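You operate a simulated robot arm through the tools that you are given. There is no shell and no other tool. Be economical: measure what you need, move in short steps, check, and stop when the job is done.

Carry out the task below with a simulated robot arm. There is one attempt and no reset: what you move stays moved.

Task
Tip the leftover soup from both wide bowls into the food pail.
Fine: pail lid back on; brown bowl back in its spot, purple bowl stacked in it.
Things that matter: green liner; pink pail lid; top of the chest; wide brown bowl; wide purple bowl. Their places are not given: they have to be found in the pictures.

It is judged by the outcome, as a careful person would: the job done as asked, and still so three seconds after it is handed in. It fails if anything else is knocked over, pushed out of place, dropped, spilled or broken. A push-on lid holds only when it is set on centred and level and pressed home; a screw cap is set on level and turned clockwise until tight.

Robot
A 6-joint arm with a two-finger parallel gripper, fixed in place. Base frame: the origin is at the foot of the arm, x ahead of it, y to its left, z up; the work surface is at about z = 800. Lengths are in mm, angles in rad, forces in N, time in s.
With the tool pointing down near the work surface it reaches from about 320 to 700 mm from the base axis. Its first joint turns from -2.897 to 2.897 rad. Payload 4.1 kg.
Tool frame: the origin (TCP) lies between the finger pads and is the grasp point; the fingertips stand 23 mm ahead of it; z points along the fingers, y is the line along which they close. The gripper opens to 94 mm. The fingers are 38 mm wide and 10 mm thick; the gripper's body (54 by 96 mm) begins 39 mm behind the TCP.
Orientation is that of the tool frame in the base frame, as a unit quaternion [x, y, z, w]. With the fingers straight down and closing along the base's y, the tool's x points along the base's -x, its y along +y and its z along -z.

Tools
- The arm moves only by the tool jog_arm. Its argument "steps" is a list of rows, each a list of 3 entries, a list of its own where there are three numbers: the shift along the tool's x, y, z in mm, then the turn, a rotation vector about the tool's x, y, z in rad, then the opening in per cent of the stroke, from 0 (shut) to 100 (fully open). In form: [[[dx, dy, dz], [ax, ay, az], gripper], ...]. A call has 1 to 10 rows; each row shifts and turns the commanded pose from where the row before left it, along the tool's axes as they then stand. Each row takes 0.2 s and may step no farther than 50 mm and 0.15 rad from the row before; otherwise, or with a gripper value out of range, the whole call is refused. A pose out of reach is approached as far as the arm can. The call stops where the force on the tool passes 90 N (or 10 N more than at its start, if that is more) or the arm is blocked; 0.2 s more then pass. The fingers move at their own pace (about 45 mm/s each) and stop on an object; they squeeze with about 23 N. The grip force told is the motor's: it shows also when the fingers shut on nothing. Time passes only in rows, and 0.2 s behind the last, so rows that do not move let the fingers close. It gives the time, the measured TCP pose, the force on the tool (base axes), the opening and the grip force at its end, in the units of the frame above (readings bear some noise), with the torque about the TCP (base axes, N m) and any sound that the robot's microphone picked up.
- Cameras (640 x 400 px; columns grow to the right, rows downward): "scene" is fixed at [403.9, 503.7, 1452.2]; the picture's right is [-0.07, 1.00, 0.00], its down [0.80, 0.06, -0.59] and it looks along [-0.59, -0.04, -0.81] (base axes); focal length 222 px, centre (320, 200). "wrist" rides on the gripper at [86, 16, -75] in the tool frame; the picture's right is [-0.18, 0.98, 0.00], its down [-0.58, -0.11, -0.81] and it looks along [-0.79, -0.15, 0.59] (tool axes); focal length 243 px, centre (320, 200).
- get_image(camera): a new picture of that camera. It takes no simulated time.
- lift_body(by): slides the trunk up (or, below 0, down) by that many mm; the arm rides with it, the base frame stays. It gives what a move gives, with no picture.
- measure_at(camera, pixels): there is no depth. For up to 12 entries [column, row, z] of the newest picture of that camera ("zoom" is the newest enlarged one), the place [x, y] in the base frame at which the ray of that pixel passes the height z, good to about 2 mm, but the place of the scene camera against the robot may be out by one fixed shift of up to 18 mm in any direction. It takes no simulated time.
- enlarge(camera, box): a new picture of the part [left, top, right, bottom] of that camera's present view, enlarged. It takes no simulated time.
- finish_job(): hands the job in; it is judged then, once.

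Work in short steps. Measure before you move; look again where a grasp or a placing could have gone wrong, and mend it. You have 80 turns and 38 pictures in all, those below and enlarged ones among them. Open the gripper and draw the arm clear of the work before you hand the job in, unless the task says otherwise; then end with one line.

The tools are called after "Request:" as a command line: name --argument value ..., lists and objects as JSON in quotes. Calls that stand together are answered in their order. jog_arm: Moves the arm, as the interface text tells. Its arguments: {"type":"object","properties":{"steps":{"type":"array"}},"required":["steps"]} The other tools are called the same way: lift_body (by) slides the trunk up or down; get_image (camera) takes a picture; measure_at (camera, pixels) gives the place at which the rays of pixels pass given heights; enlarge (camera, box) takes an enlarged picture of a part of a camera's view; finish_job () hands the job in.

At the start:

```text
t: 0.0
eef_pos: [177.9, 391.8, 1216.0]
tcp_rot: [0.0, 1.0, 0.0, -0.001]
ft_force: [0.6, 0.1, 0.1]
ft_torque: [0.01, 0.0, -0.01]
grip_width: 94.0
grip_force: 0.0
trunk travel left (down, up): [-500.0, 90.0]
```

scene: 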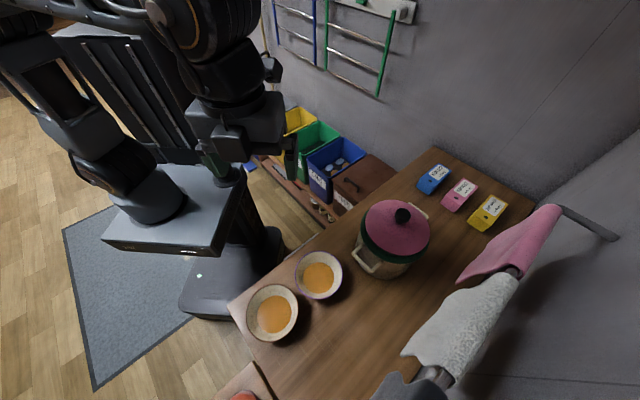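
wrist: 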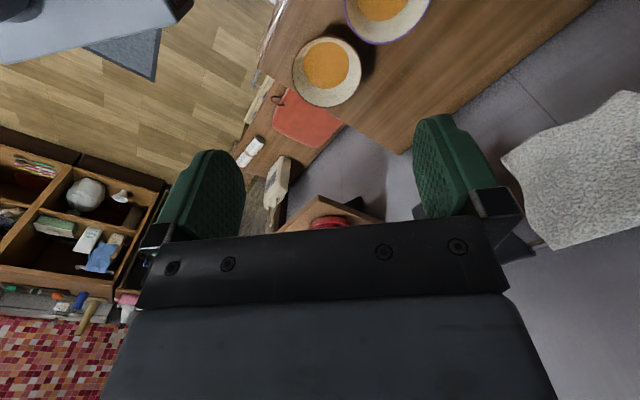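

The scene shows two bowls (272,315) and (318,275) and the pail with its pink lid at (397,230). I enlarge these first.

Request:
enlarge --camera "scene" --box '[220, 180, 460, 350]'

Request:
measure_at --camera "scene" --pixels '[[272, 313, 800], [318, 275, 800], [272, 313, 850], [318, 275, 850], [402, 215, 950], [395, 232, 950], [382, 272, 800], [228, 305, 800], [437, 148, 800], [535, 200, 800]]'

```text
2.35 times, centred on (340, 265) of scene
```

zoom: 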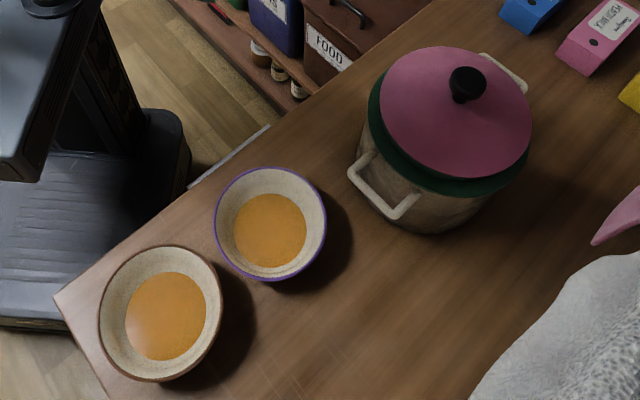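

```text
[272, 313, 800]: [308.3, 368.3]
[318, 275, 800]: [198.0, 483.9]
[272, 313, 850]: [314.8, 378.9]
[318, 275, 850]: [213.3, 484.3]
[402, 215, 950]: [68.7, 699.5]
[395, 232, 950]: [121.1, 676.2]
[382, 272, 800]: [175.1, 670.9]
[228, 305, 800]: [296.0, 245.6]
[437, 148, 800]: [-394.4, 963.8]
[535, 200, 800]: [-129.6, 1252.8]
```

The pot with a green rim (liner) and pink lid looks like the pail; I check the "FOOD" box label and the lid details.

Request:
enlarge --camera "scene" --box '[290, 130, 400, 220]'

Request:
enlarge --camera "scene" --box '[340, 180, 450, 290]'

Request:
enlarge --camera "scene" --box '[230, 240, 360, 350]'

```text
4.44 times, centred on (345, 175) of scene
```

zoom: 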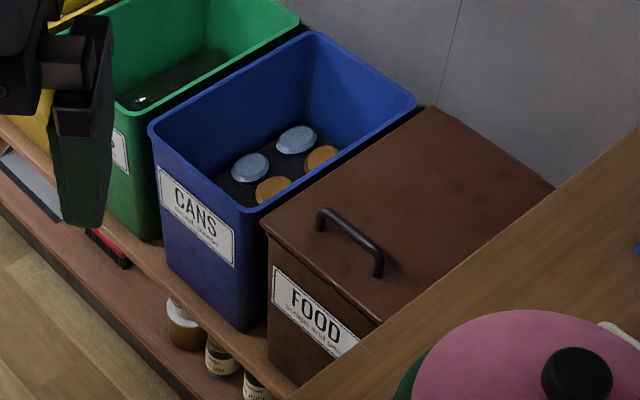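

```text
3.64 times, centred on (395, 235) of scene
```

zoom: 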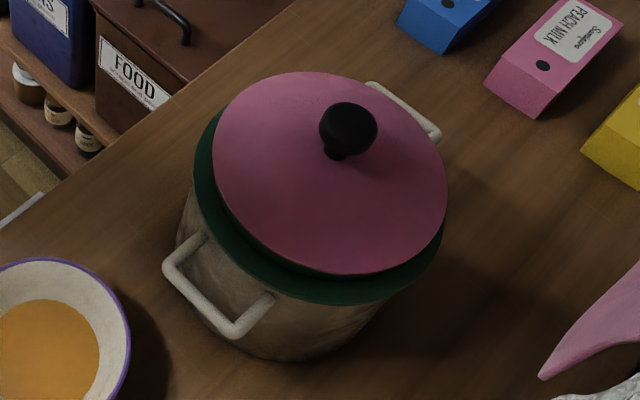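

```text
3.64 times, centred on (295, 295) of scene
```

zoom: 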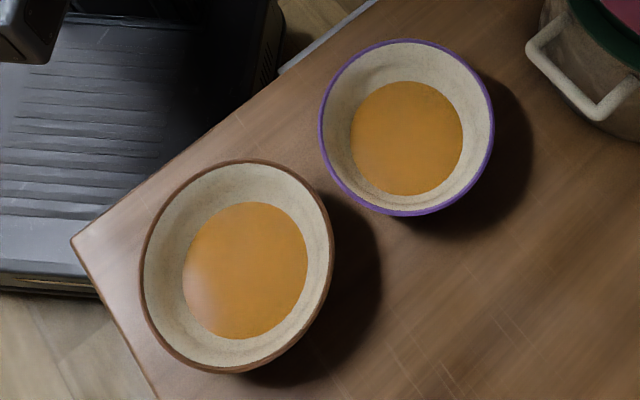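

The FOOD bin is just a distractor; the green-lined pail with the pink lid is the target. I back the arm up and yaw it so the wrist camera faces the bowls and pail.

Request:
jog_arm --steps '[[[19, -46, 0], [0, 0, 0], 100], [[19, -46, 0], [0, 0, 0], 100], [[0, 0, 0], [0, 0, -0.145], 100], [[0, 0, 0], [0, 0, -0.145], 100], [[0, 0, 0], [0, 0, -0.145], 100], [[0, 0, 0], [0, 0, -0.145], 100], [[0, 0, 0], [0, 0, -0.145], 100], [[0, 0, 0], [0, 0, -0.145], 100], [[0, 0, 0], [0, 0, -0.145], 100], [[0, 0, 0], [0, 0, -0.145], 100]]'

Request:
get_image --camera "wrist"

```text
t: 2.2
eef_pos: [139.8, 300.2, 1215.7]
tcp_rot: [-0.55, 0.835, 0.0, 0.0]
ft_force: [-1.4, 0.5, 0.1]
ft_torque: [0.02, 0.01, -0.01]
grip_width: 94.2
grip_force: 0.0
trunk travel left (down, up): [-500.0, 90.0]
```

```text
31 pictures are left
```

wrist: 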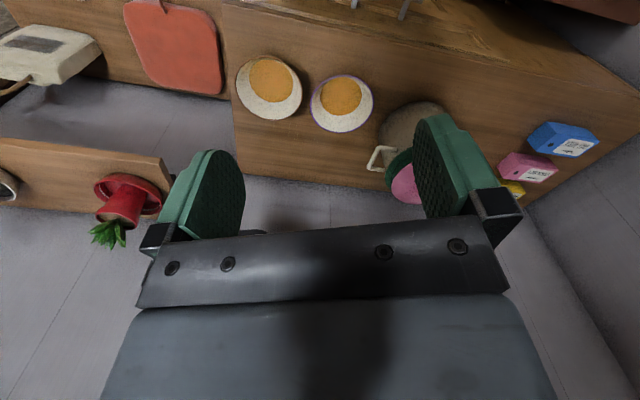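

Both bowls are visible upside-down: brown centre about (269,86), purple (341,103). I enlarge for sharper pixel reading.

Request:
enlarge --camera "wrist" --box '[220, 40, 460, 190]'

```text
2.67 times, centred on (340, 115) of wrist
```

zoom: 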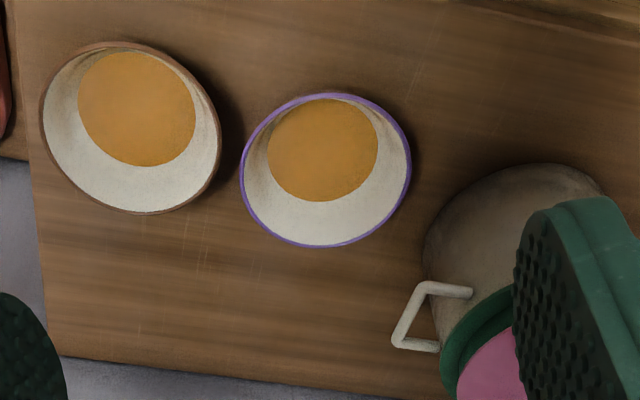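

I measure rim points of both bowls at candidate heights.

Request:
measure_at --camera "zoom" --pixels '[[39, 120, 860], [221, 160, 860], [108, 42, 860], [152, 213, 860], [240, 170, 860], [411, 165, 860], [330, 94, 860], [318, 246, 860], [39, 120, 880], [221, 160, 880], [240, 170, 880], [411, 165, 880]]'

Request:
measure_at --camera "scene" --pixels '[[246, 312, 860], [298, 312, 860], [272, 284, 860], [272, 342, 860], [295, 275, 860], [342, 275, 860], [318, 252, 860], [318, 299, 860]]'

```text
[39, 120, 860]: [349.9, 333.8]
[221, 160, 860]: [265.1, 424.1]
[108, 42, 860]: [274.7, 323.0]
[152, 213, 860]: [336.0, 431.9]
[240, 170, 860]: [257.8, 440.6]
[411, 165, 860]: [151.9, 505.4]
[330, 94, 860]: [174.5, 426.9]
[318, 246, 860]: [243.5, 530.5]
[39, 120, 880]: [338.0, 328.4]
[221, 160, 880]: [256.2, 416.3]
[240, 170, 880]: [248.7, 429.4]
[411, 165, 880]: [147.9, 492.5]
```

```text
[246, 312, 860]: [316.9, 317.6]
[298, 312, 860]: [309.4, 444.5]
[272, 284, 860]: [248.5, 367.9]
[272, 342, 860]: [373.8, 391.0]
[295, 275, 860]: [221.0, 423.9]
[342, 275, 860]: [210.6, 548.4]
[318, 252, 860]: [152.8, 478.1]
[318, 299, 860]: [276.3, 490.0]
```

I lower the arm 200 mm for a second viewpoint so heights can be triangulated.

Request:
jog_arm --steps '[[[0, 0, 50], [0, 0, 0], 100], [[0, 0, 50], [0, 0, 0], 100], [[0, 0, 50], [0, 0, -0.1], 100], [[0, 0, 50], [0, 0, -0.1], 100]]'

Request:
enlarge --camera "wrist" --box '[160, 20, 480, 220]'

```text
t: 3.2
eef_pos: [141.1, 297.8, 1013.5]
tcp_rot: [-0.63, 0.777, 0.0, 0.0]
ft_force: [0.2, -1.3, -0.1]
ft_torque: [-0.01, 0.01, -0.01]
grip_width: 94.0
grip_force: 0.2
trunk travel left (down, up): [-500.0, 90.0]
```

```text
2.00 times, centred on (320, 120) of wrist
```

zoom: 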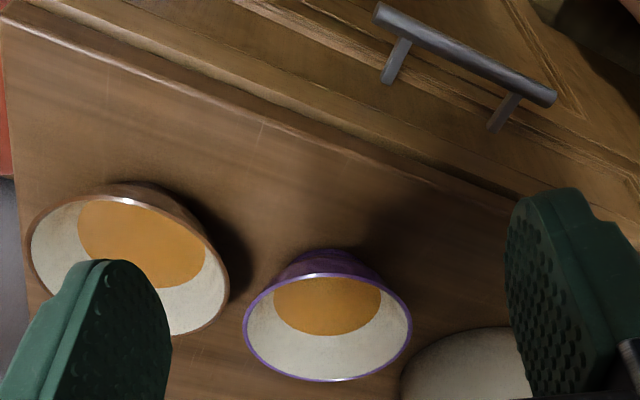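

Purple rim: left (243,320), right (413,330), top (325,272), bottom (330,381). I measure at several heights.

Request:
measure_at --camera "zoom" --pixels '[[243, 321, 840], [413, 330, 840], [325, 273, 840], [330, 381, 840], [243, 321, 860], [413, 330, 860], [325, 273, 860], [330, 381, 860], [25, 245, 860], [230, 290, 860], [25, 245, 840], [230, 290, 840]]'

```text
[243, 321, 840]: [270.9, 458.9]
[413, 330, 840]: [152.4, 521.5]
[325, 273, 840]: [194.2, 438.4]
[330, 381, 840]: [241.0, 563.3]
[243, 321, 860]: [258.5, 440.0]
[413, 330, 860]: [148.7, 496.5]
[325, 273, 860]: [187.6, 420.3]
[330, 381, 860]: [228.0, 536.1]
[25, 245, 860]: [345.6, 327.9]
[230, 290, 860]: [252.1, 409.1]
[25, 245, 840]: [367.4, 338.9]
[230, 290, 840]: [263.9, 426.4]
```

Purple rim sits at about z=855, centre about (210,479), diameter about 125. Now I look at the pail from a higher, closer place.

Request:
jog_arm --steps '[[[-22, 19.6, -37.5], [0, 0, 0], 100], [[-22, 19.6, -37.5], [0, 0, 0], 100], [[-22, 19.6, -37.5], [0, 0, 0], 100], [[-22, 19.6, -37.5], [0, 0, 0], 100], [[-22, 19.6, -37.5], [0, 0, 0], 100], [[0, 0, 0], [0, 0, -0.1], 100], [[0, 0, 0], [0, 0, -0.1], 100]]'

Request:
enlarge --camera "wrist" --box '[160, 40, 480, 240]'

Request:
measure_at --camera "scene" --pixels '[[395, 375, 800], [470, 290, 800], [350, 340, 800], [330, 370, 800], [420, 300, 800], [400, 330, 800], [260, 400, 800]]'

```text
t: 4.8
eef_pos: [67.6, 427.5, 1201.6]
tcp_rot: [-0.704, 0.71, 0.0, 0.0]
ft_force: [1.0, 0.4, 0.9]
ft_torque: [0.02, 0.02, 0.0]
grip_width: 94.2
grip_force: 0.0
trunk travel left (down, up): [-500.0, 90.0]
```

```text
2.00 times, centred on (320, 140) of wrist
```

zoom: 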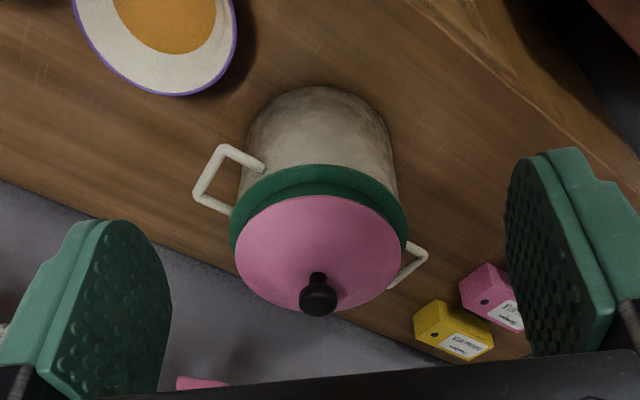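

```text
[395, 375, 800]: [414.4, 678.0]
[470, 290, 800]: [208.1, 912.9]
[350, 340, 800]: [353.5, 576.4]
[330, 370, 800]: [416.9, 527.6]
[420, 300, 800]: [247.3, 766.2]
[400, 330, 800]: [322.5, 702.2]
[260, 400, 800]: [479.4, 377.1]
```

The lid ellipse spans columns 235–402 and rows 192–311 and the knob is at (318,296); the table edges are visible too. I measure these.

Request:
measure_at --camera "zoom" --pixels '[[318, 296, 1000], [318, 296, 960], [236, 250, 960], [402, 253, 960], [325, 193, 960], [313, 311, 960], [316, 87, 800], [20, 186, 800], [410, 358, 800], [430, 5, 800], [330, 165, 940], [318, 275, 960]]'

```text
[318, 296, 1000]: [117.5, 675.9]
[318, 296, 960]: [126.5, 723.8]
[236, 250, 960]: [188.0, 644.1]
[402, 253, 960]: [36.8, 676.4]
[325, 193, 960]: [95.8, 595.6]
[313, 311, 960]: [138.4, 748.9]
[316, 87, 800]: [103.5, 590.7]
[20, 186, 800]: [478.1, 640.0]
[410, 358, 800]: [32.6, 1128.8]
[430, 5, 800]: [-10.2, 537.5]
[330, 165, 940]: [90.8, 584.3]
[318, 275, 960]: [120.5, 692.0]
```

I need a second view for the pail's height: I move 150 mm outward and look again.

Request:
jog_arm --steps '[[[-50, 0, 0], [0, 0, 0], 100], [[-50, 0, 0], [0, 0, 0], 100], [[-50, 0, 0], [0, 0, 0], 100]]'

Request:
enlarge --camera "wrist" --box '[160, 0, 480, 200]'

```text
t: 5.6
eef_pos: [69.6, 577.2, 1201.4]
tcp_rot: [-0.703, 0.711, -0.002, -0.003]
ft_force: [0.5, 1.1, 0.5]
ft_torque: [-0.08, -0.01, 0.0]
grip_width: 93.8
grip_force: 0.0
out of reach, approached as far as the arm can: row 3
trunk travel left (down, up): [-500.0, 90.0]
```

```text
2.00 times, centred on (320, 100) of wrist
```

zoom: 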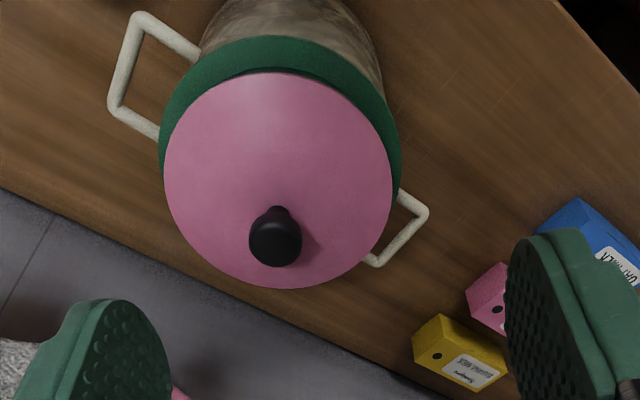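

Lid now spans columns 163–392 and rows 72–289 with the knob at (276,240). I measure at two heights to triangulate.

Request:
measure_at --camera "zoom" --pixels '[[276, 240, 1000], [276, 240, 960], [163, 172, 960], [392, 186, 960], [273, 72, 960], [280, 289, 960], [163, 172, 940], [392, 186, 940], [273, 72, 940], [280, 289, 940], [159, 145, 930], [401, 165, 930]]'

```text
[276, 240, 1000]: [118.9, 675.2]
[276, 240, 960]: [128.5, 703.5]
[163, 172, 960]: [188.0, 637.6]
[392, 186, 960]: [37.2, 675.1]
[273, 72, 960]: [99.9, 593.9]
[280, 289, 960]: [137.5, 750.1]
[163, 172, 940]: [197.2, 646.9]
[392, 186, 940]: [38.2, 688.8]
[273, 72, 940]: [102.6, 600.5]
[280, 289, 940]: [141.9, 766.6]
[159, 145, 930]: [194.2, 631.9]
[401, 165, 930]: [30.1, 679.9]
```

Triangulated: lid rim z≈960, centre ≈(117,670), diameter ≈157; knob centre ≈(118,674,1001). The arm is out of reach this high, so I raise the trunk to gain reach at lower heights.

Request:
lift_body --by 90

Request:
jog_arm --steps '[[[0, 0, 45], [0, 0, 0], 100], [[0, 0, 45], [0, 0, 0], 100], [[0, 0, 45], [0, 0, 0], 100], [[0, 0, 45], [0, 0, 0], 100], [[-30, -25, 20], [0, 0, 0], 100], [[-40, -23, 0], [0, 0, 0], 100], [[-27, 0, 0], [0, 0, 0], 100]]'

```text
t: 6.8
eef_pos: [70.2, 574.9, 1292.4]
tcp_rot: [-0.703, 0.711, 0.0, 0.0]
ft_force: [1.0, 0.1, 1.0]
ft_torque: [-0.01, -0.02, 0.01]
grip_width: 94.2
grip_force: 0.1
trunk travel left (down, up): [-590.0, 0.0]
```

```text
t: 8.4
eef_pos: [119.3, 641.0, 1091.0]
tcp_rot: [-0.704, 0.711, 0.0, 0.0]
ft_force: [-0.7, 0.0, 0.0]
ft_torque: [0.01, 0.0, 0.01]
grip_width: 94.2
grip_force: 0.2
out of reach, approached as far as the arm can: row 7
trunk travel left (down, up): [-590.0, 0.0]
```

Reach ends at about 650 mm here with a vertical tool, so I pitch the tool outward 0.3 rad and check the pose.

Request:
jog_arm --steps '[[[0, 0, 0], [0, -0.15, 0], 100], [[0, 0, 0], [0, -0.15, 0], 100], [[0, 0, 0], [0, 0, 0], 100]]'

Request:
enlarge --camera "wrist" --box '[160, 0, 480, 240]'

```text
t: 9.2
eef_pos: [118.7, 640.8, 1090.9]
tcp_rot: [-0.695, 0.703, 0.105, 0.106]
ft_force: [-0.2, 0.1, 0.0]
ft_torque: [-0.04, -0.01, 0.03]
grip_width: 93.8
grip_force: 0.0
trunk travel left (down, up): [-590.0, 0.0]
```

```text
1.67 times, centred on (320, 120) of wrist
```

zoom: 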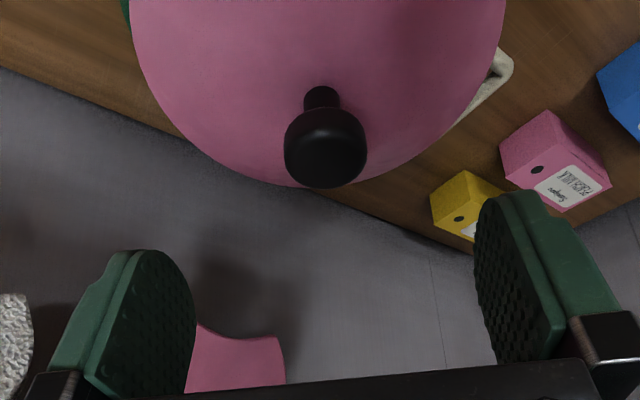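

The pose held. I recheck the knob's place from here: head centre (325,143), neck (321,98).

Request:
measure_at --camera "zoom" --pixels '[[325, 143, 1000], [325, 143, 990], [321, 92, 970], [285, 145, 1000], [366, 145, 1000], [325, 188, 1000], [325, 188, 985]]'

```text
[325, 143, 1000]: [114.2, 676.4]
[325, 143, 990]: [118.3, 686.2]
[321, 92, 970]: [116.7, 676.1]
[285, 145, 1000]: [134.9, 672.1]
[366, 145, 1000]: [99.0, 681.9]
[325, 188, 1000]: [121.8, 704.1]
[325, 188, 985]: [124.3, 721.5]
```

Knob ≈(117,676,1000). I approach along the tool axis, then close on the knob.

Request:
jog_arm --steps '[[[-7.5, 2, 35], [0, 0, 0], 100], [[0, 0, 30], [0, 0, 0], 60], [[0, 0, 26], [0, 0, 0], 60], [[0, 0, 0], [0, 0, 0], 60]]'

Request:
enlarge --camera "wrist" --box '[160, 0, 480, 240]'

```text
t: 10.2
eef_pos: [116.1, 676.4, 1009.5]
tcp_rot: [-0.695, 0.703, 0.108, 0.109]
ft_force: [1.8, 1.0, 15.4]
ft_torque: [-0.11, -0.28, 0.05]
grip_width: 56.9
grip_force: 0.3
trunk travel left (down, up): [-590.0, 0.0]
```

```text
1.67 times, centred on (320, 120) of wrist
```

zoom: 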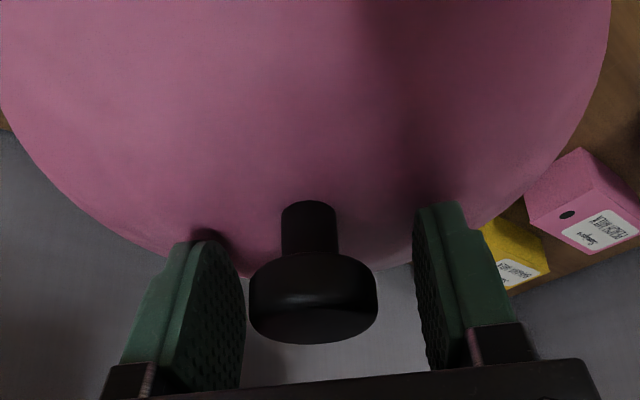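

The fingertips are touching the lid (15 N) with the knob between them. I back off 6 mm and close.

Request:
jog_arm --steps '[[[0, 0, -7], [0, 0, 0], 60], [[0, 0, 0], [0, 0, 0], 25], [[0, 0, 0], [0, 0, 0], 0], [[0, 0, 0], [0, 0, 0], 0], [[0, 0, 0], [0, 0, 0], 0]]'

```text
t: 11.4
eef_pos: [116.3, 672.2, 1013.0]
tcp_rot: [-0.696, 0.703, 0.105, 0.105]
ft_force: [4.7, -2.5, 1.8]
ft_torque: [-0.29, -0.29, 0.08]
grip_width: 32.8
grip_force: 22.9
trunk travel left (down, up): [-590.0, 0.0]
```

The knob is gripped at 33 mm. I lift straight up slowly and check the force.

Request:
jog_arm --steps '[[[-1.5, 0, -4.8], [0, 0, 0], 0], [[-3, 0, -9.6], [0, 0, 0], 0], [[-4.4, 0, -14.3], [0, 0, 0], 0], [[-8.9, 0, -28.7], [0, 0, 0], 0]]'

Request:
get_image --camera "scene"

```text
t: 12.4
eef_pos: [116.2, 673.0, 1073.4]
tcp_rot: [-0.696, 0.703, 0.105, 0.106]
ft_force: [0.4, -0.8, 0.4]
ft_torque: [0.0, 0.03, 0.01]
grip_width: 0.0
grip_force: 23.1
trunk travel left (down, up): [-590.0, 0.0]
```

```text
24 pictures are left
```

scene: 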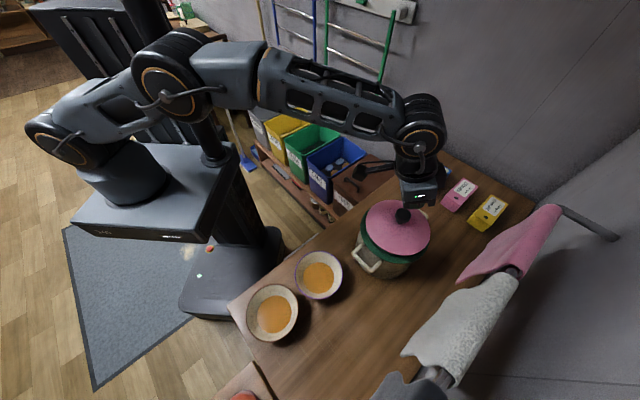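

The fingers slipped off the knob (opening 0); the lid stayed on, so it is a push-on fit needing a deeper grip. I reopen, reduce the tilt and come down lower.

Request:
jog_arm --steps '[[[0, 0, 0], [0, 0, 0], 60], [[0, 0, 0], [0, 0.15, 0], 60], [[3, 0, 25], [0, 0, 0], 60], [[0, 0, 0], [0, 0.14, 0], 60], [[-3, 0, 10], [0, 0, 0], 60], [[0, 0, 0], [0, 0, 0], 60]]'

```text
t: 13.8
eef_pos: [113.3, 648.6, 1041.1]
tcp_rot: [-0.703, 0.711, 0.004, 0.003]
ft_force: [0.6, 1.3, -0.3]
ft_torque: [0.0, 0.02, -0.04]
grip_width: 56.4
grip_force: 0.0
out of reach, approached as far as the arm can: row 4
trunk travel left (down, up): [-590.0, 0.0]
```

Vertical is out of reach by ~25 mm, so I use a 0.15 rad tilt and descend until the tips touch the lid.

Request:
jog_arm --steps '[[[0, 0, 0], [0, -0.15, 0], 60], [[-23, -3.5, 17], [0, 0, 0], 60], [[0, 0, 12], [0, 0, 0], 60], [[1, 0, 6], [0, 0, 0], 60], [[1, 0, 5], [0, 0, 0], 60], [[0, 0, 0], [0, 0, 0], 60]]'

```text
t: 15.2
eef_pos: [117.4, 674.5, 1007.5]
tcp_rot: [-0.701, 0.708, 0.057, 0.058]
ft_force: [-1.2, 1.7, 10.3]
ft_torque: [-0.08, 0.31, -0.04]
grip_width: 56.3
grip_force: 0.0
trunk travel left (down, up): [-590.0, 0.0]
```

The tips touch the lid at TCP z=1007. I close here and pull up in small steps.

Request:
jog_arm --steps '[[[0, 0, -1], [0, 0, 0], 20], [[0, 0, 0], [0, 0, 0], 0], [[0, 0, 0], [0, 0, 0], 0], [[0, 0, 0], [0, 0, 0], 0], [[-0.4, 0, -3], [0, 0, 0], 0], [[0, 0, 0], [0, 0, 0], 0]]'

```text
t: 16.6
eef_pos: [115.5, 673.9, 1009.7]
tcp_rot: [-0.701, 0.708, 0.057, 0.057]
ft_force: [-3.7, 0.7, 20.6]
ft_torque: [0.3, 0.15, 0.12]
grip_width: 32.8
grip_force: 23.3
trunk travel left (down, up): [-590.0, 0.0]
```

Force is still upward (pressing), so the tips ride on the dome. I continue upward in small steps.

Request:
jog_arm --steps '[[[-0.4, 0, -3], [0, 0, 0], 0], [[0, 0, 0], [0, 0, 0], 0], [[-0.4, 0, -3], [0, 0, 0], 0], [[0, 0, 0], [0, 0, 0], 0]]'

```text
t: 17.6
eef_pos: [117.9, 675.5, 1013.9]
tcp_rot: [-0.701, 0.709, 0.055, 0.056]
ft_force: [0.3, 0.1, -0.9]
ft_torque: [-0.03, 0.02, -0.02]
grip_width: 32.6
grip_force: 23.0
trunk travel left (down, up): [-590.0, 0.0]
```

Width still 32.6. I continue up slowly.

Request:
jog_arm --steps '[[[-0.4, 0, -3], [0, 0, 0], 0], [[0, 0, 0], [0, 0, 0], 0]]'

Request:
enlarge --camera "wrist" --box '[160, 0, 480, 240]'

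```text
t: 18.2
eef_pos: [117.2, 676.2, 1016.7]
tcp_rot: [-0.701, 0.709, 0.056, 0.056]
ft_force: [-0.5, -0.4, -0.8]
ft_torque: [0.0, -0.03, 0.01]
grip_width: 32.6
grip_force: 23.2
trunk travel left (down, up): [-590.0, 0.0]
```

```text
1.67 times, centred on (320, 120) of wrist
```

zoom: 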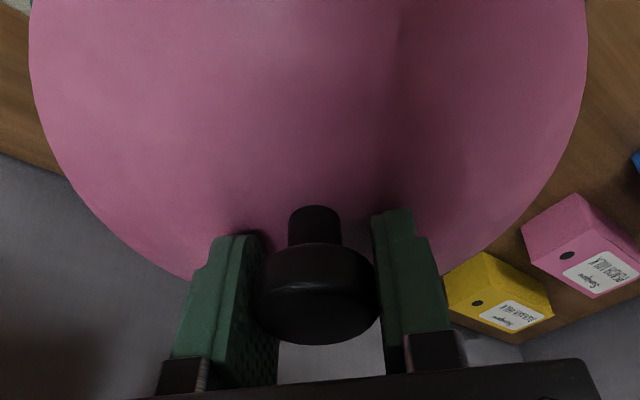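

It seems held (weight about 0.9 N). I lift further.

Request:
jog_arm --steps '[[[-0.8, 0, -5], [0, 0, 0], 0], [[-1.2, 0, -8], [0, 0, 0], 0], [[-1.5, 0, -10], [0, 0, 0], 0], [[-3, 0, -20], [0, 0, 0], 0], [[0, 0, 0], [0, 0, 0], 0]]'

Request:
enlarge --camera "scene" --box '[310, 150, 470, 290]'

```text
t: 19.4
eef_pos: [117.4, 673.8, 1060.3]
tcp_rot: [-0.701, 0.709, 0.056, 0.056]
ft_force: [0.6, -0.3, -0.5]
ft_torque: [0.02, 0.02, -0.03]
grip_width: 32.6
grip_force: 23.4
trunk travel left (down, up): [-590.0, 0.0]
```

```text
2.86 times, centred on (390, 220) of scene
```

zoom: 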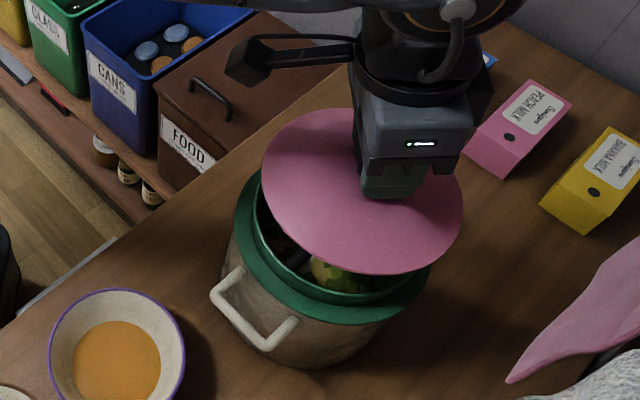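

The lid is off and held. I carry it inward-right at height and yaw toward the free table area around (385,540).

Request:
jog_arm --steps '[[[28.4, -33, -4.6], [0, 0, 0], 0], [[28.4, -33, -4.6], [0, 0, 0], 0], [[28.4, -33, -4.6], [0, 0, 0], 0], [[28.4, -33, -4.6], [0, 0, 0], 0], [[0, 0, 0], [0.019, 0, 0.118], 0], [[0, 0, 0], [0.019, 0, 0.118], 0], [[0, 0, 0], [0.019, 0, 0.118], 0], [[0, 0, 0], [0.019, 0, 0.118], 0], [[0, 0, 0], [0.019, 0, 0.118], 0]]'

Request:
get_image --camera "scene"

```text
t: 21.4
eef_pos: [268.2, 639.1, 1072.1]
tcp_rot: [-0.461, 0.884, 0.037, 0.07]
ft_force: [-0.1, 0.0, -0.6]
ft_torque: [0.0, 0.02, -0.01]
grip_width: 32.4
grip_force: 23.5
out of reach, approached as far as the arm can: row 1, 2, 3, 4
trunk travel left (down, up): [-590.0, 0.0]
```

```text
21 pictures are left
```

scene: 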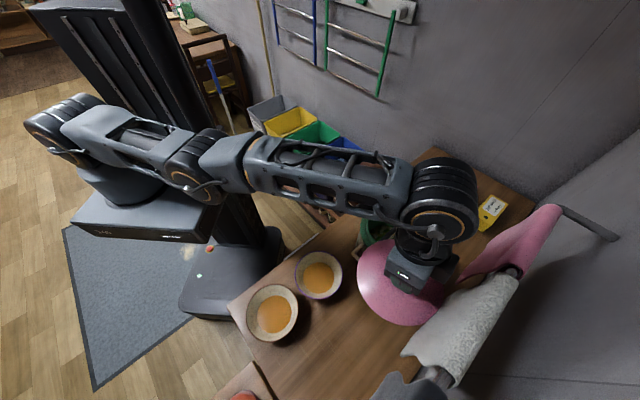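

I shift tangentially to above (380,540) then descend partway.

Request:
jog_arm --steps '[[[4.2, -37, -0.7], [0, 0, 0], 0], [[4.2, -37, -0.7], [0, 0, 0], 0], [[4.2, -37, -0.7], [0, 0, 0], 0], [[4.2, -37, -0.7], [0, 0, 0], 0], [[6.6, 0, 41.5], [0, 0, 0], 0], [[6.6, 0, 41.5], [0, 0, 0], 0], [[6.6, 0, 41.5], [0, 0, 0], 0]]'

Request:
get_image --camera "wrist"

Request:
get_image --camera "scene"

```text
t: 23.1
eef_pos: [398.1, 585.4, 953.9]
tcp_rot: [-0.463, 0.883, 0.037, 0.071]
ft_force: [-1.6, -0.3, -0.3]
ft_torque: [0.05, -0.01, 0.02]
grip_width: 32.3
grip_force: 22.8
out of reach, approached as far as the arm can: row 1, 2, 3, 4, 5
trunk travel left (down, up): [-590.0, 0.0]
```

```text
20 pictures are left
```

wrist: 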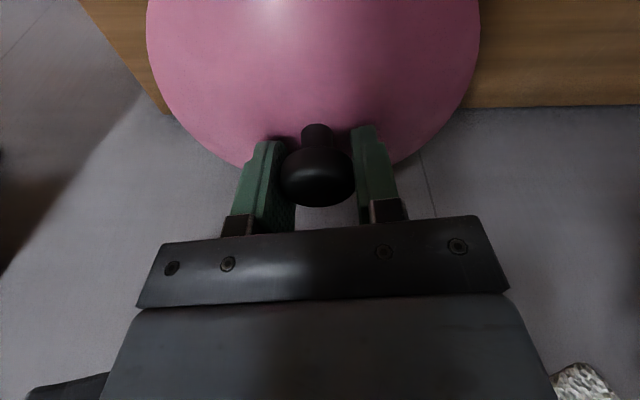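

```text
19 pictures are left
```

scene: 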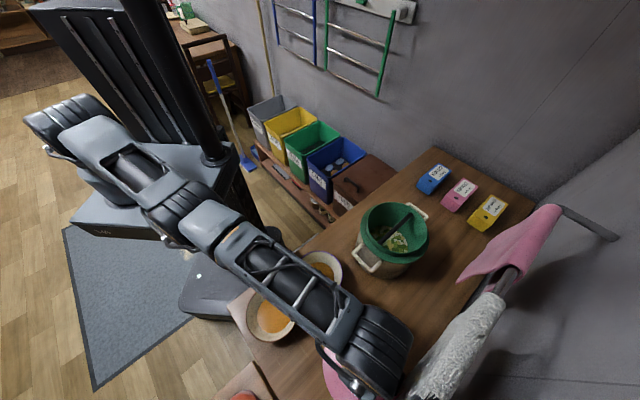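

The arm slid along its reach limit to (398,585). I pull inward and measure the table's far corner as seen at (165,110).

Request:
measure_at --camera "wrist" --pixels '[[165, 112, 800], [85, 5, 800], [630, 105, 800], [480, 106, 800]]'

Request:
jog_arm --steps '[[[46.7, -5, -7.5], [0, 0, 0], 0], [[0, 0, 0], [0, 0, 0], 0]]'

Request:
get_image --camera "scene"

```text
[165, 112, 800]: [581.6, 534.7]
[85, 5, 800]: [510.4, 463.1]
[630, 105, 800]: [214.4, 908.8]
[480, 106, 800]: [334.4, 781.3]
```

```text
t: 23.6
eef_pos: [400.7, 585.5, 952.8]
tcp_rot: [-0.462, 0.883, 0.037, 0.071]
ft_force: [-0.4, -0.4, -1.0]
ft_torque: [0.03, 0.02, -0.01]
grip_width: 32.6
grip_force: 23.1
out of reach, approached as far as the arm can: row 1
trunk travel left (down, up): [-590.0, 0.0]
```

```text
18 pictures are left
```

scene: 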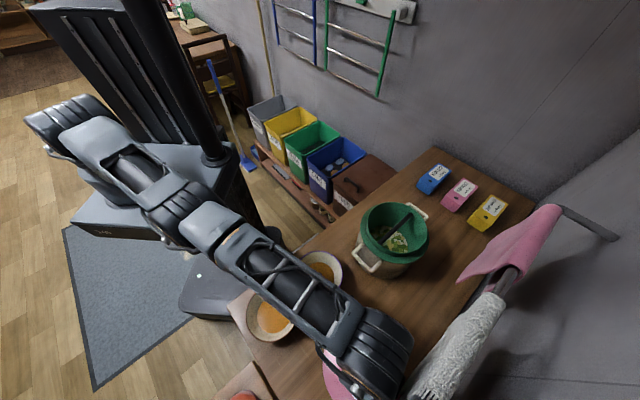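

The arm seems singular when fully stretched. I descend, which bends it, then pull inward away from the towel rail.

Request:
jog_arm --steps '[[[6.3, 0, 39.5], [0, 0, 0], 0], [[15, -3, 0], [0, 0, 0], 0], [[15, -3, 0], [0, 0, 0], 0]]'

```text
t: 24.4
eef_pos: [400.6, 580.9, 904.9]
tcp_rot: [-0.462, 0.883, 0.037, 0.071]
ft_force: [-0.1, 0.1, -1.5]
ft_torque: [0.04, -0.03, -0.01]
grip_width: 32.6
grip_force: 22.3
out of reach, approached as far as the arm can: row 2, 3
trunk travel left (down, up): [-590.0, 0.0]
```

I test small inward steps in case large ones fail near the stretched configuration.

Request:
jog_arm --steps '[[[2, 0, 0], [0, 0, 0], 0], [[2, 0, 0], [0, 0, 0], 0], [[4, 0, 0], [0, 0, 0], 0], [[0, 0, 0], [0, -0.1, 0], 0], [[6, 0, -1], [0, 0, 0], 0], [[10, 0, -2], [0, 0, 0], 0], [[10, 0, -2], [0, 0, 0], 0]]'

```text
t: 26.1
eef_pos: [398.5, 581.9, 899.4]
tcp_rot: [-0.459, 0.879, 0.06, 0.115]
ft_force: [-0.5, -0.3, 0.0]
ft_torque: [0.01, 0.03, 0.0]
grip_width: 32.6
grip_force: 23.4
out of reach, approached as far as the arm can: row 2, 3, 4, 5, 6
trunk travel left (down, up): [-590.0, 0.0]
```

Row 7 was accepted, and the tilt grew to 0.26. I retry inward steps.

Request:
jog_arm --steps '[[[10, 0, -2], [0, 0, 0], 0], [[10, 0, -2], [0, 0, 0], 0], [[10, 0, -2], [0, 0, 0], 0], [[0, 0, 0], [0, 0, 0], 0]]'

```text
t: 27.1
eef_pos: [380.7, 557.8, 897.9]
tcp_rot: [-0.459, 0.879, 0.06, 0.115]
ft_force: [-0.1, 0.8, -0.6]
ft_torque: [0.01, 0.02, -0.02]
grip_width: 32.5
grip_force: 22.5
trunk travel left (down, up): [-590.0, 0.0]
```

Freed. I move in a bit more, level the lid (tilt back +0.1), and descend to near the table.

Request:
jog_arm --steps '[[[14.5, 0, -3.9], [0, 0, 0], 0], [[0, 0, 0], [0, 0.1, 0], 0], [[3.2, 0, 19.7], [0, 0, 0], 0], [[1.6, 0, 9.9], [0, 0, 0], 0], [[0, 0, 0], [0, 0, 0], 0]]'

Request:
get_image --camera "scene"

```text
t: 28.2
eef_pos: [372.5, 545.4, 867.8]
tcp_rot: [-0.461, 0.884, 0.037, 0.07]
ft_force: [-0.6, -0.3, -0.8]
ft_torque: [0.02, 0.01, 0.02]
grip_width: 32.6
grip_force: 23.0
trunk travel left (down, up): [-590.0, 0.0]
```

```text
17 pictures are left
```

scene: 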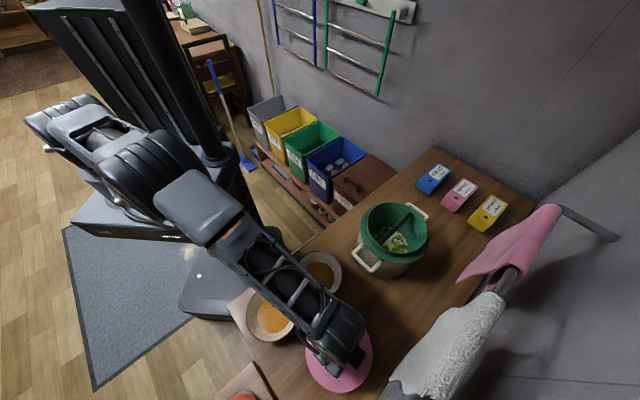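

The towel is swinging back by itself. I descend to table contact in small steps.

Request:
jog_arm --steps '[[[0.8, 0, 4.9], [0, 0, 0], 0], [[0.5, 0, 3], [0, 0, 0], 0], [[0.5, 0, 3], [0, 0, 0], 0], [[0, 0, 0], [0, 0, 0], 0]]'

```text
t: 29.2
eef_pos: [373.3, 545.9, 855.8]
tcp_rot: [-0.462, 0.883, 0.037, 0.072]
ft_force: [0.6, -0.6, -1.4]
ft_torque: [0.0, 0.01, -0.02]
grip_width: 32.3
grip_force: 22.8
trunk travel left (down, up): [-590.0, 0.0]
```

No contact yet at 855.8; I continue in 2–3 mm steps.

Request:
jog_arm --steps '[[[0.4, 0, 2.5], [0, 0, 0], 0], [[0.4, 0, 2.5], [0, 0, 0], 0], [[0, 0, 0], [0, 0, 0], 0]]'

```text
t: 30.1
eef_pos: [374.0, 545.3, 854.7]
tcp_rot: [-0.462, 0.883, 0.038, 0.073]
ft_force: [1.0, -0.9, 19.8]
ft_torque: [-0.61, 0.25, 0.12]
grip_width: 32.5
grip_force: 22.8
trunk travel left (down, up): [-590.0, 0.0]
```

Lid touches the table (20 N). I release and withdraw along the tool axis, then retreat inward for the bowls.

Request:
jog_arm --steps '[[[0, 0, -1], [0, 0, 0], 30], [[0, 0, 0], [0, 0, 0], 60], [[0, 0, 0], [0, 0, 0], 60], [[0, 0, -30], [0, 0, 0], 60], [[0, 0, -45], [0, 0, 0], 60], [[30, 0, -35], [0, 0, 0], 60], [[40, 0, -30], [0, 0, 0], 60], [[40, 0, -30], [0, 0, 0], 60], [[40, 0, -30], [0, 0, 0], 60], [[40, 0, 0], [0, 0.15, 0], 100]]'

Request:
get_image --camera "wrist"

```text
t: 32.2
eef_pos: [249.2, 364.8, 1021.6]
tcp_rot: [-0.463, 0.886, 0.002, 0.004]
ft_force: [0.2, 0.9, 0.7]
ft_torque: [0.03, 0.0, -0.02]
grip_width: 91.4
grip_force: 0.0
trunk travel left (down, up): [-590.0, 0.0]
```

```text
16 pictures are left
```

wrist: 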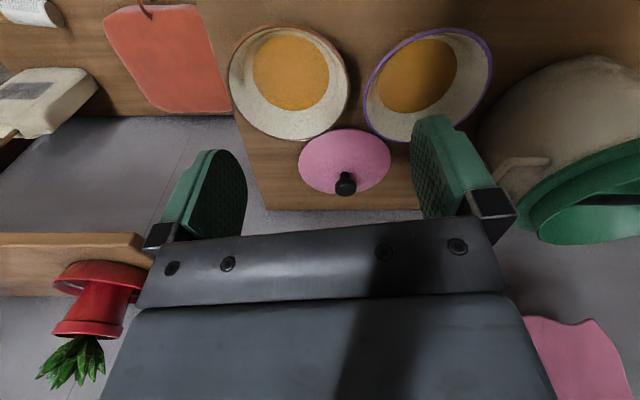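

The lid rests on the chest top. Now I measure the brown bowl's rim (229–349, 25–140) and soup (253–329, 35–111) from here.

Request:
measure_at --camera "wrist" --pixels '[[229, 78, 855], [350, 90, 855], [280, 25, 855], [292, 141, 855], [253, 68, 825], [330, 78, 825], [288, 35, 825], [290, 111, 825], [363, 85, 855], [492, 68, 855], [440, 29, 855], [405, 142, 855]]'

```text
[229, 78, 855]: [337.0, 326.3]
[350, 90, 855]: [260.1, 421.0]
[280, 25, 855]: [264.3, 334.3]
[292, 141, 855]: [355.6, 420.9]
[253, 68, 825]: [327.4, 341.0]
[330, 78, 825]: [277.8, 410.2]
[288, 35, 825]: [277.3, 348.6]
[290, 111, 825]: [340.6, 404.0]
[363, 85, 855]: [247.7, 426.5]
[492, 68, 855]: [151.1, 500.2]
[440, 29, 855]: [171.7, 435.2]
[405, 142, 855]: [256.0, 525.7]
```

Circle fits give brown bowl centre ≈(308,380), purple ≈(211,481), rim R≈62, z≈855, wall sloping ~30° from vertical. To avoid tilting the bowl I'll grip the brown bowl's right rim with the tool leaned 0.5 rad along the wall; first I get to the standoff.

Request:
jog_arm --steps '[[[-15.5, -43.3, 0], [0, 0, 0], 50], [[-15.5, -43.3, 0], [0, 0, 0], 50], [[-15.5, -43.3, 0], [0, 0, 0], 50], [[0, 0, 30], [-0.125, 0, 0], 50], [[0, 0, 0], [-0.125, 0, 0], 50], [[0, 0, 0], [-0.125, 0, 0], 50], [[0, 0, 0], [-0.125, 0, 0], 50], [[0, 0, 0], [0, 0, 0], 50]]'

Request:
get_image --camera "wrist"

```text
t: 34.0
eef_pos: [381.2, 328.9, 989.7]
tcp_rot: [-0.45, 0.858, 0.222, -0.111]
ft_force: [-0.5, 0.0, -0.1]
ft_torque: [0.03, -0.01, -0.01]
grip_width: 46.9
grip_force: 0.1
trunk travel left (down, up): [-590.0, 0.0]
```

```text
15 pictures are left
```

wrist: 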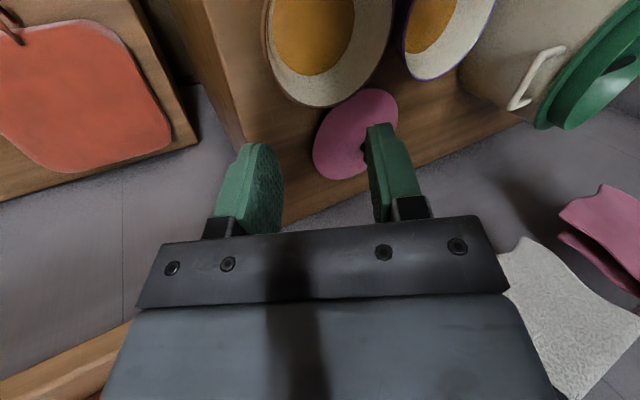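

Orientation is good. I descend straight down to the standoff (z≈910) and look.

Request:
jog_arm --steps '[[[0, -19.2, 35.1], [0, 0, 0], 50], [[0, -19.2, 35.1], [0, 0, 0], 50], [[0, 0, 20], [0, 0, 0], 50], [[0, 0, 0], [0, 0, 0], 50]]'

Request:
get_image --camera "wrist"

```text
t: 35.0
eef_pos: [373.4, 337.1, 892.7]
tcp_rot: [-0.45, 0.858, 0.221, -0.11]
ft_force: [0.4, -0.3, 0.0]
ft_torque: [0.0, -0.03, -0.01]
grip_width: 47.1
grip_force: 0.1
trunk travel left (down, up): [-590.0, 0.0]
```

```text
14 pictures are left
```

wrist: 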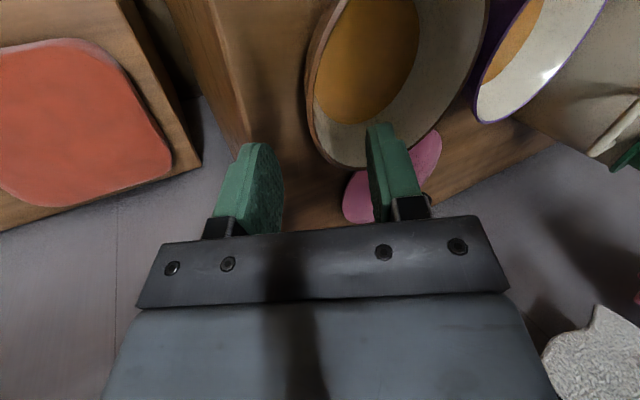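

I check alignment by measuring rim points seen here: left (307,75), bottom (350,166), right (490,0).

Request:
measure_at --camera "wrist" --pixels '[[306, 80, 855], [311, 130, 855], [350, 166, 855], [400, 140, 855], [460, 80, 855], [487, 30, 855], [326, 30, 855]]'

```text
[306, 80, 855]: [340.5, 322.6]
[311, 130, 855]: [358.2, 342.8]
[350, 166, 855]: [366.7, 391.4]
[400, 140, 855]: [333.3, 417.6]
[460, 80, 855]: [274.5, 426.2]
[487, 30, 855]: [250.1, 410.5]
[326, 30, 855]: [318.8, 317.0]
```

Lateral alignment is consistent. I advance ~40 mm along the tool axis so the wall sits between the fingers.

Request:
jog_arm --steps '[[[3, -3, 15], [0, 0, 0], 50], [[0, 0, 14], [0, 0, 0], 50], [[0, 0, 10], [0, 0, 0], 50], [[0, 0, 0], [0, 0, 0], 50]]'

Request:
get_image --camera "wrist"

```text
t: 36.0
eef_pos: [358.6, 341.5, 857.6]
tcp_rot: [-0.45, 0.858, 0.221, -0.11]
ft_force: [0.3, 0.1, 0.2]
ft_torque: [0.01, 0.01, 0.03]
grip_width: 47.0
grip_force: 0.1
trunk travel left (down, up): [-590.0, 0.0]
```

```text
13 pictures are left
```

wrist: 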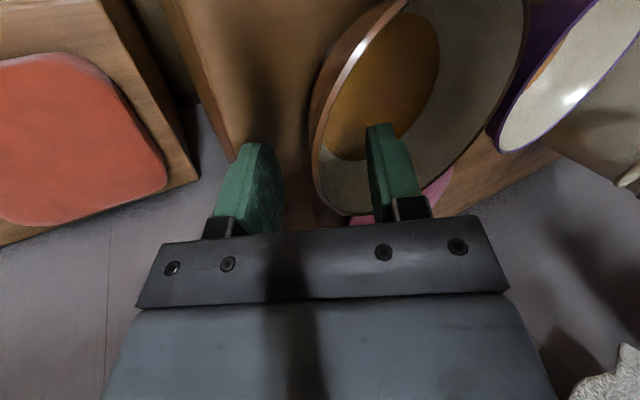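

The wall lies between the fingers. I close on it.

Request:
jog_arm --steps '[[[0, 0, 0], [0, 0, 0], 30], [[0, 0, 0], [0, 0, 0], 15], [[0, 0, 0], [0, 0, 0], 0], [[0, 0, 0], [0, 0, 0], 0], [[0, 0, 0], [0, 0, 0], 0]]'

```text
t: 37.2
eef_pos: [358.2, 342.5, 857.0]
tcp_rot: [-0.45, 0.858, 0.221, -0.11]
ft_force: [-2.0, 2.3, 5.8]
ft_torque: [0.05, 0.32, -0.07]
grip_width: 11.8
grip_force: 23.0
trunk travel left (down, up): [-590.0, 0.0]
```

Gripped at 11.8 mm. I lift a little and check that the bowl stays level.

Request:
jog_arm --steps '[[[0, 2.4, -4.4], [0, 0, 0], 0], [[0, 4.8, -8.8], [0, 0, 0], 0], [[0, 4.8, -8.8], [0, 0, 0], 0], [[0, 0, 0], [0, 0, 0], 0]]'

Request:
enlarge --camera "scene" --box '[220, 230, 380, 370]'

```text
t: 38.2
eef_pos: [358.3, 341.9, 881.3]
tcp_rot: [-0.45, 0.858, 0.221, -0.111]
ft_force: [0.2, -0.4, -3.4]
ft_torque: [-0.07, -0.12, 0.01]
grip_width: 11.8
grip_force: 22.8
trunk travel left (down, up): [-590.0, 0.0]
```

```text
2.86 times, centred on (300, 300) of scene
```

zoom: 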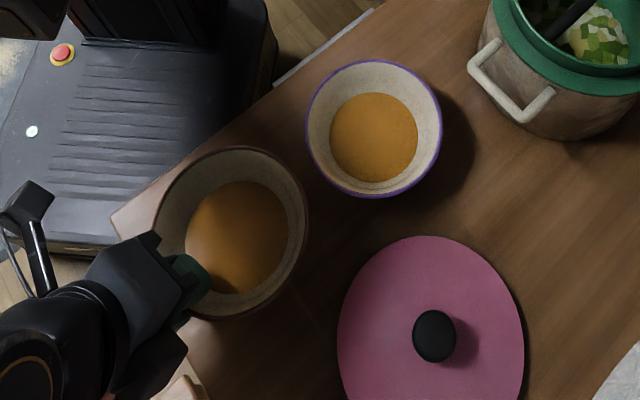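

Bowl is held level. I raise it to z≈1055 and yaw toward the pail.

Request:
jog_arm --steps '[[[0, 12, -22], [0, 0, 0], 0], [[0, 19, -35], [0, 0, 0], 0], [[0, 19, -35], [0, 0, 0], 0], [[0, 19, -35], [0, 0, 0], 0], [[0, 14, -25.5], [0, 0, 0], 0], [[0, 0, 0], [0, 0.048, -0.0878], 0], [[0, 0, 0], [0, 0.048, -0.0878], 0], [[0, 0, 0], [0, 0.048, -0.0878], 0], [[0, 0, 0], [0, 0.048, -0.0878], 0]]'

Request:
jog_arm --steps '[[[-21.7, 19.6, 10.7], [0, 0, 0], 0], [[-21.7, 19.6, 10.7], [0, 0, 0], 0], [[-21.7, 19.6, 10.7], [0, 0, 0], 0], [[-21.7, 19.6, 10.7], [0, 0, 0], 0], [[-21.7, 19.6, 10.7], [0, 0, 0], 0], [[-21.7, 19.6, 10.7], [0, 0, 0], 0], [[-21.7, 19.6, 10.7], [0, 0, 0], 0]]'

```text
t: 40.2
eef_pos: [358.7, 341.9, 1055.0]
tcp_rot: [-0.613, 0.751, 0.193, -0.152]
ft_force: [0.0, 0.2, -3.2]
ft_torque: [-0.04, -0.19, 0.02]
grip_width: 11.9
grip_force: 22.8
trunk travel left (down, up): [-590.0, 0.0]
```

```text
t: 41.9
eef_pos: [235.7, 521.5, 1054.3]
tcp_rot: [-0.612, 0.752, 0.194, -0.151]
ft_force: [1.2, -0.4, -2.6]
ft_torque: [-0.08, -0.14, 0.02]
grip_width: 11.5
grip_force: 23.1
trunk travel left (down, up): [-590.0, 0.0]
```

Still level. I move closer, pitch 0.3 rad, and slide out over the pail opening.

Request:
jog_arm --steps '[[[-19, 17.3, 9.4], [0, 0, 0], 0], [[-19, 17.3, 9.4], [0, 0, 0], 0], [[-19, 17.3, 9.4], [0, 0, 0], 0], [[0, 0, 0], [0, -0.0878, -0.0479], 0], [[0, 0, 0], [0, -0.0878, -0.0479], 0], [[0, 0, 0], [0, -0.0878, -0.0479], 0], [[-24.8, 4.2, 11.1], [0, 0, 0], 0], [[-24.8, 4.2, 11.1], [0, 0, 0], 0], [[-24.8, 4.2, 11.1], [0, 0, 0], 0]]'

Request:
enlarge --camera "scene" --box '[290, 130, 490, 300]'

```text
t: 43.9
eef_pos: [179.9, 671.9, 1055.8]
tcp_rot: [-0.634, 0.72, 0.282, -0.038]
ft_force: [0.8, 0.0, -2.5]
ft_torque: [-0.11, -0.14, 0.02]
grip_width: 11.9
grip_force: 22.7
trunk travel left (down, up): [-590.0, 0.0]
```

```text
2.35 times, centred on (390, 215) of scene
```

zoom: 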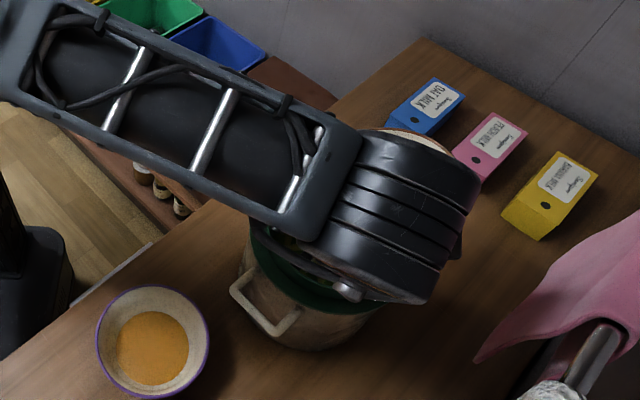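

The arm hides the bowl from the scene camera; I look through the wrist camera.

Request:
get_image --camera "wrist"

```text
10 pictures are left
```

wrist: 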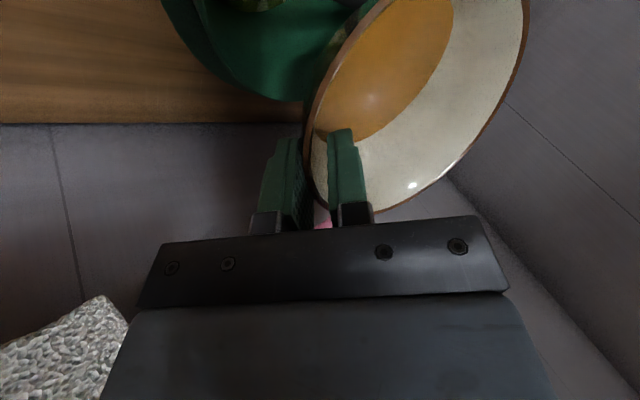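

I measure the pail's visible rim here to confirm the bowl's lip is above it.

Request:
measure_at --camera "wrist" --pixels '[[165, 5, 948], [195, 62, 948], [240, 90, 948], [295, 101, 948], [310, 120, 1050], [520, 10, 1030], [390, 205, 1060]]'

```text
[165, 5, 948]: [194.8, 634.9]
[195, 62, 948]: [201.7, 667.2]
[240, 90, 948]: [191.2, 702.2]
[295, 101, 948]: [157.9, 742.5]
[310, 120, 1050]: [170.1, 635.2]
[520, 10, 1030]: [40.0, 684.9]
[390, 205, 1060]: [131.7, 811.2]
```

The lip is well inside the pail opening (centre ≈(118,670)). I start pouring by pitching to about 1.1 rad.

Request:
jog_arm --steps '[[[0, 0, 0], [0, -0.0878, -0.0479], 0], [[0, 0, 0], [0, -0.0878, -0.0479], 0], [[0, 0, 0], [0, -0.0878, -0.0479], 0], [[0, 0, 0], [0, -0.0878, -0.0479], 0], [[0, 0, 0], [0, -0.0878, -0.0479], 0], [[0, 0, 0], [0, -0.0878, -0.0479], 0], [[0, 0, 0], [0, -0.0878, -0.0479], 0], [[0, 0, 0], [0, -0.0878, -0.0479], 0]]'

Request:
jog_arm --steps '[[[0, 0, 0], [0, -0.0878, -0.0479], 0], [[0, 0, 0], [0, -0.0878, -0.0479], 0], [[0, 0, 0], [0, -0.0878, -0.0479], 0], [[0, 0, 0], [0, -0.0878, -0.0479], 0], [[0, 0, 0], [0, -0.0878, -0.0479], 0], [[0, 0, 0], [0, -0.0878, -0.0479], 0], [[0, 0, 0], [0, -0.0878, -0.0479], 0], [[0, 0, 0], [0, 0, 0], 0], [[0, 0, 0], [0, 0, 0], 0], [[0, 0, 0], [0, 0, 0], 0]]'

Request:
get_image --camera "wrist"

```text
t: 45.6
eef_pos: [179.5, 672.0, 1056.7]
tcp_rot: [0.621, -0.557, -0.483, -0.265]
ft_force: [0.0, 0.8, -1.9]
ft_torque: [-0.08, -0.13, -0.02]
grip_width: 11.7
grip_force: 23.1
trunk travel left (down, up): [-590.0, 0.0]
```

```text
t: 47.9
eef_pos: [177.0, 670.0, 1055.1]
tcp_rot: [-0.53, 0.343, 0.598, 0.494]
ft_force: [2.7, -2.8, 2.3]
ft_torque: [-0.59, -0.46, 0.17]
grip_width: 12.1
grip_force: 22.6
trunk travel left (down, up): [-590.0, 0.0]
```

```text
9 pictures are left
```

wrist: 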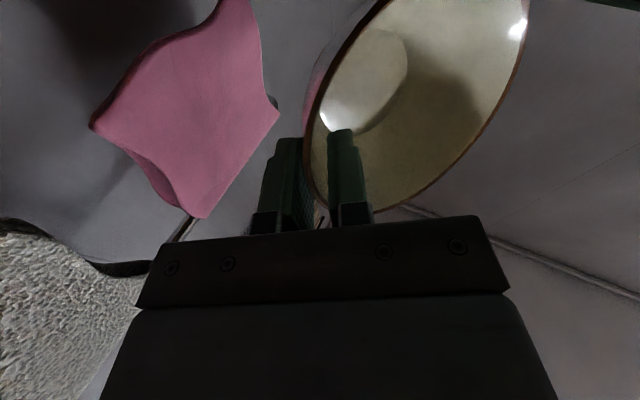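

The bowl is empty. I reverse the pitch back to 0.3.

Request:
jog_arm --steps '[[[0, 0, 0], [0, 0.127, 0.0693], 0], [[0, 0, 0], [0, 0.127, 0.0693], 0], [[0, 0, 0], [0, 0.127, 0.0693], 0], [[0, 0, 0], [0, 0.127, 0.0693], 0], [[0, 0, 0], [0, 0.127, 0.0693], 0], [[0, 0, 0], [0, 0.127, 0.0693], 0], [[0, 0, 0], [0, 0.127, 0.0693], 0], [[0, 0, 0], [0, 0.127, 0.0693], 0], [[0, 0, 0], [0, 0.127, 0.0693], 0], [[0, 0, 0], [0, 0.127, 0.0693], 0]]'

```text
t: 50.0
eef_pos: [179.7, 671.2, 1058.1]
tcp_rot: [-0.636, 0.713, 0.296, -0.019]
ft_force: [-0.8, 1.2, -1.8]
ft_torque: [-0.07, -0.09, 0.0]
grip_width: 11.5
grip_force: 23.1
trunk travel left (down, up): [-590.0, 0.0]
```

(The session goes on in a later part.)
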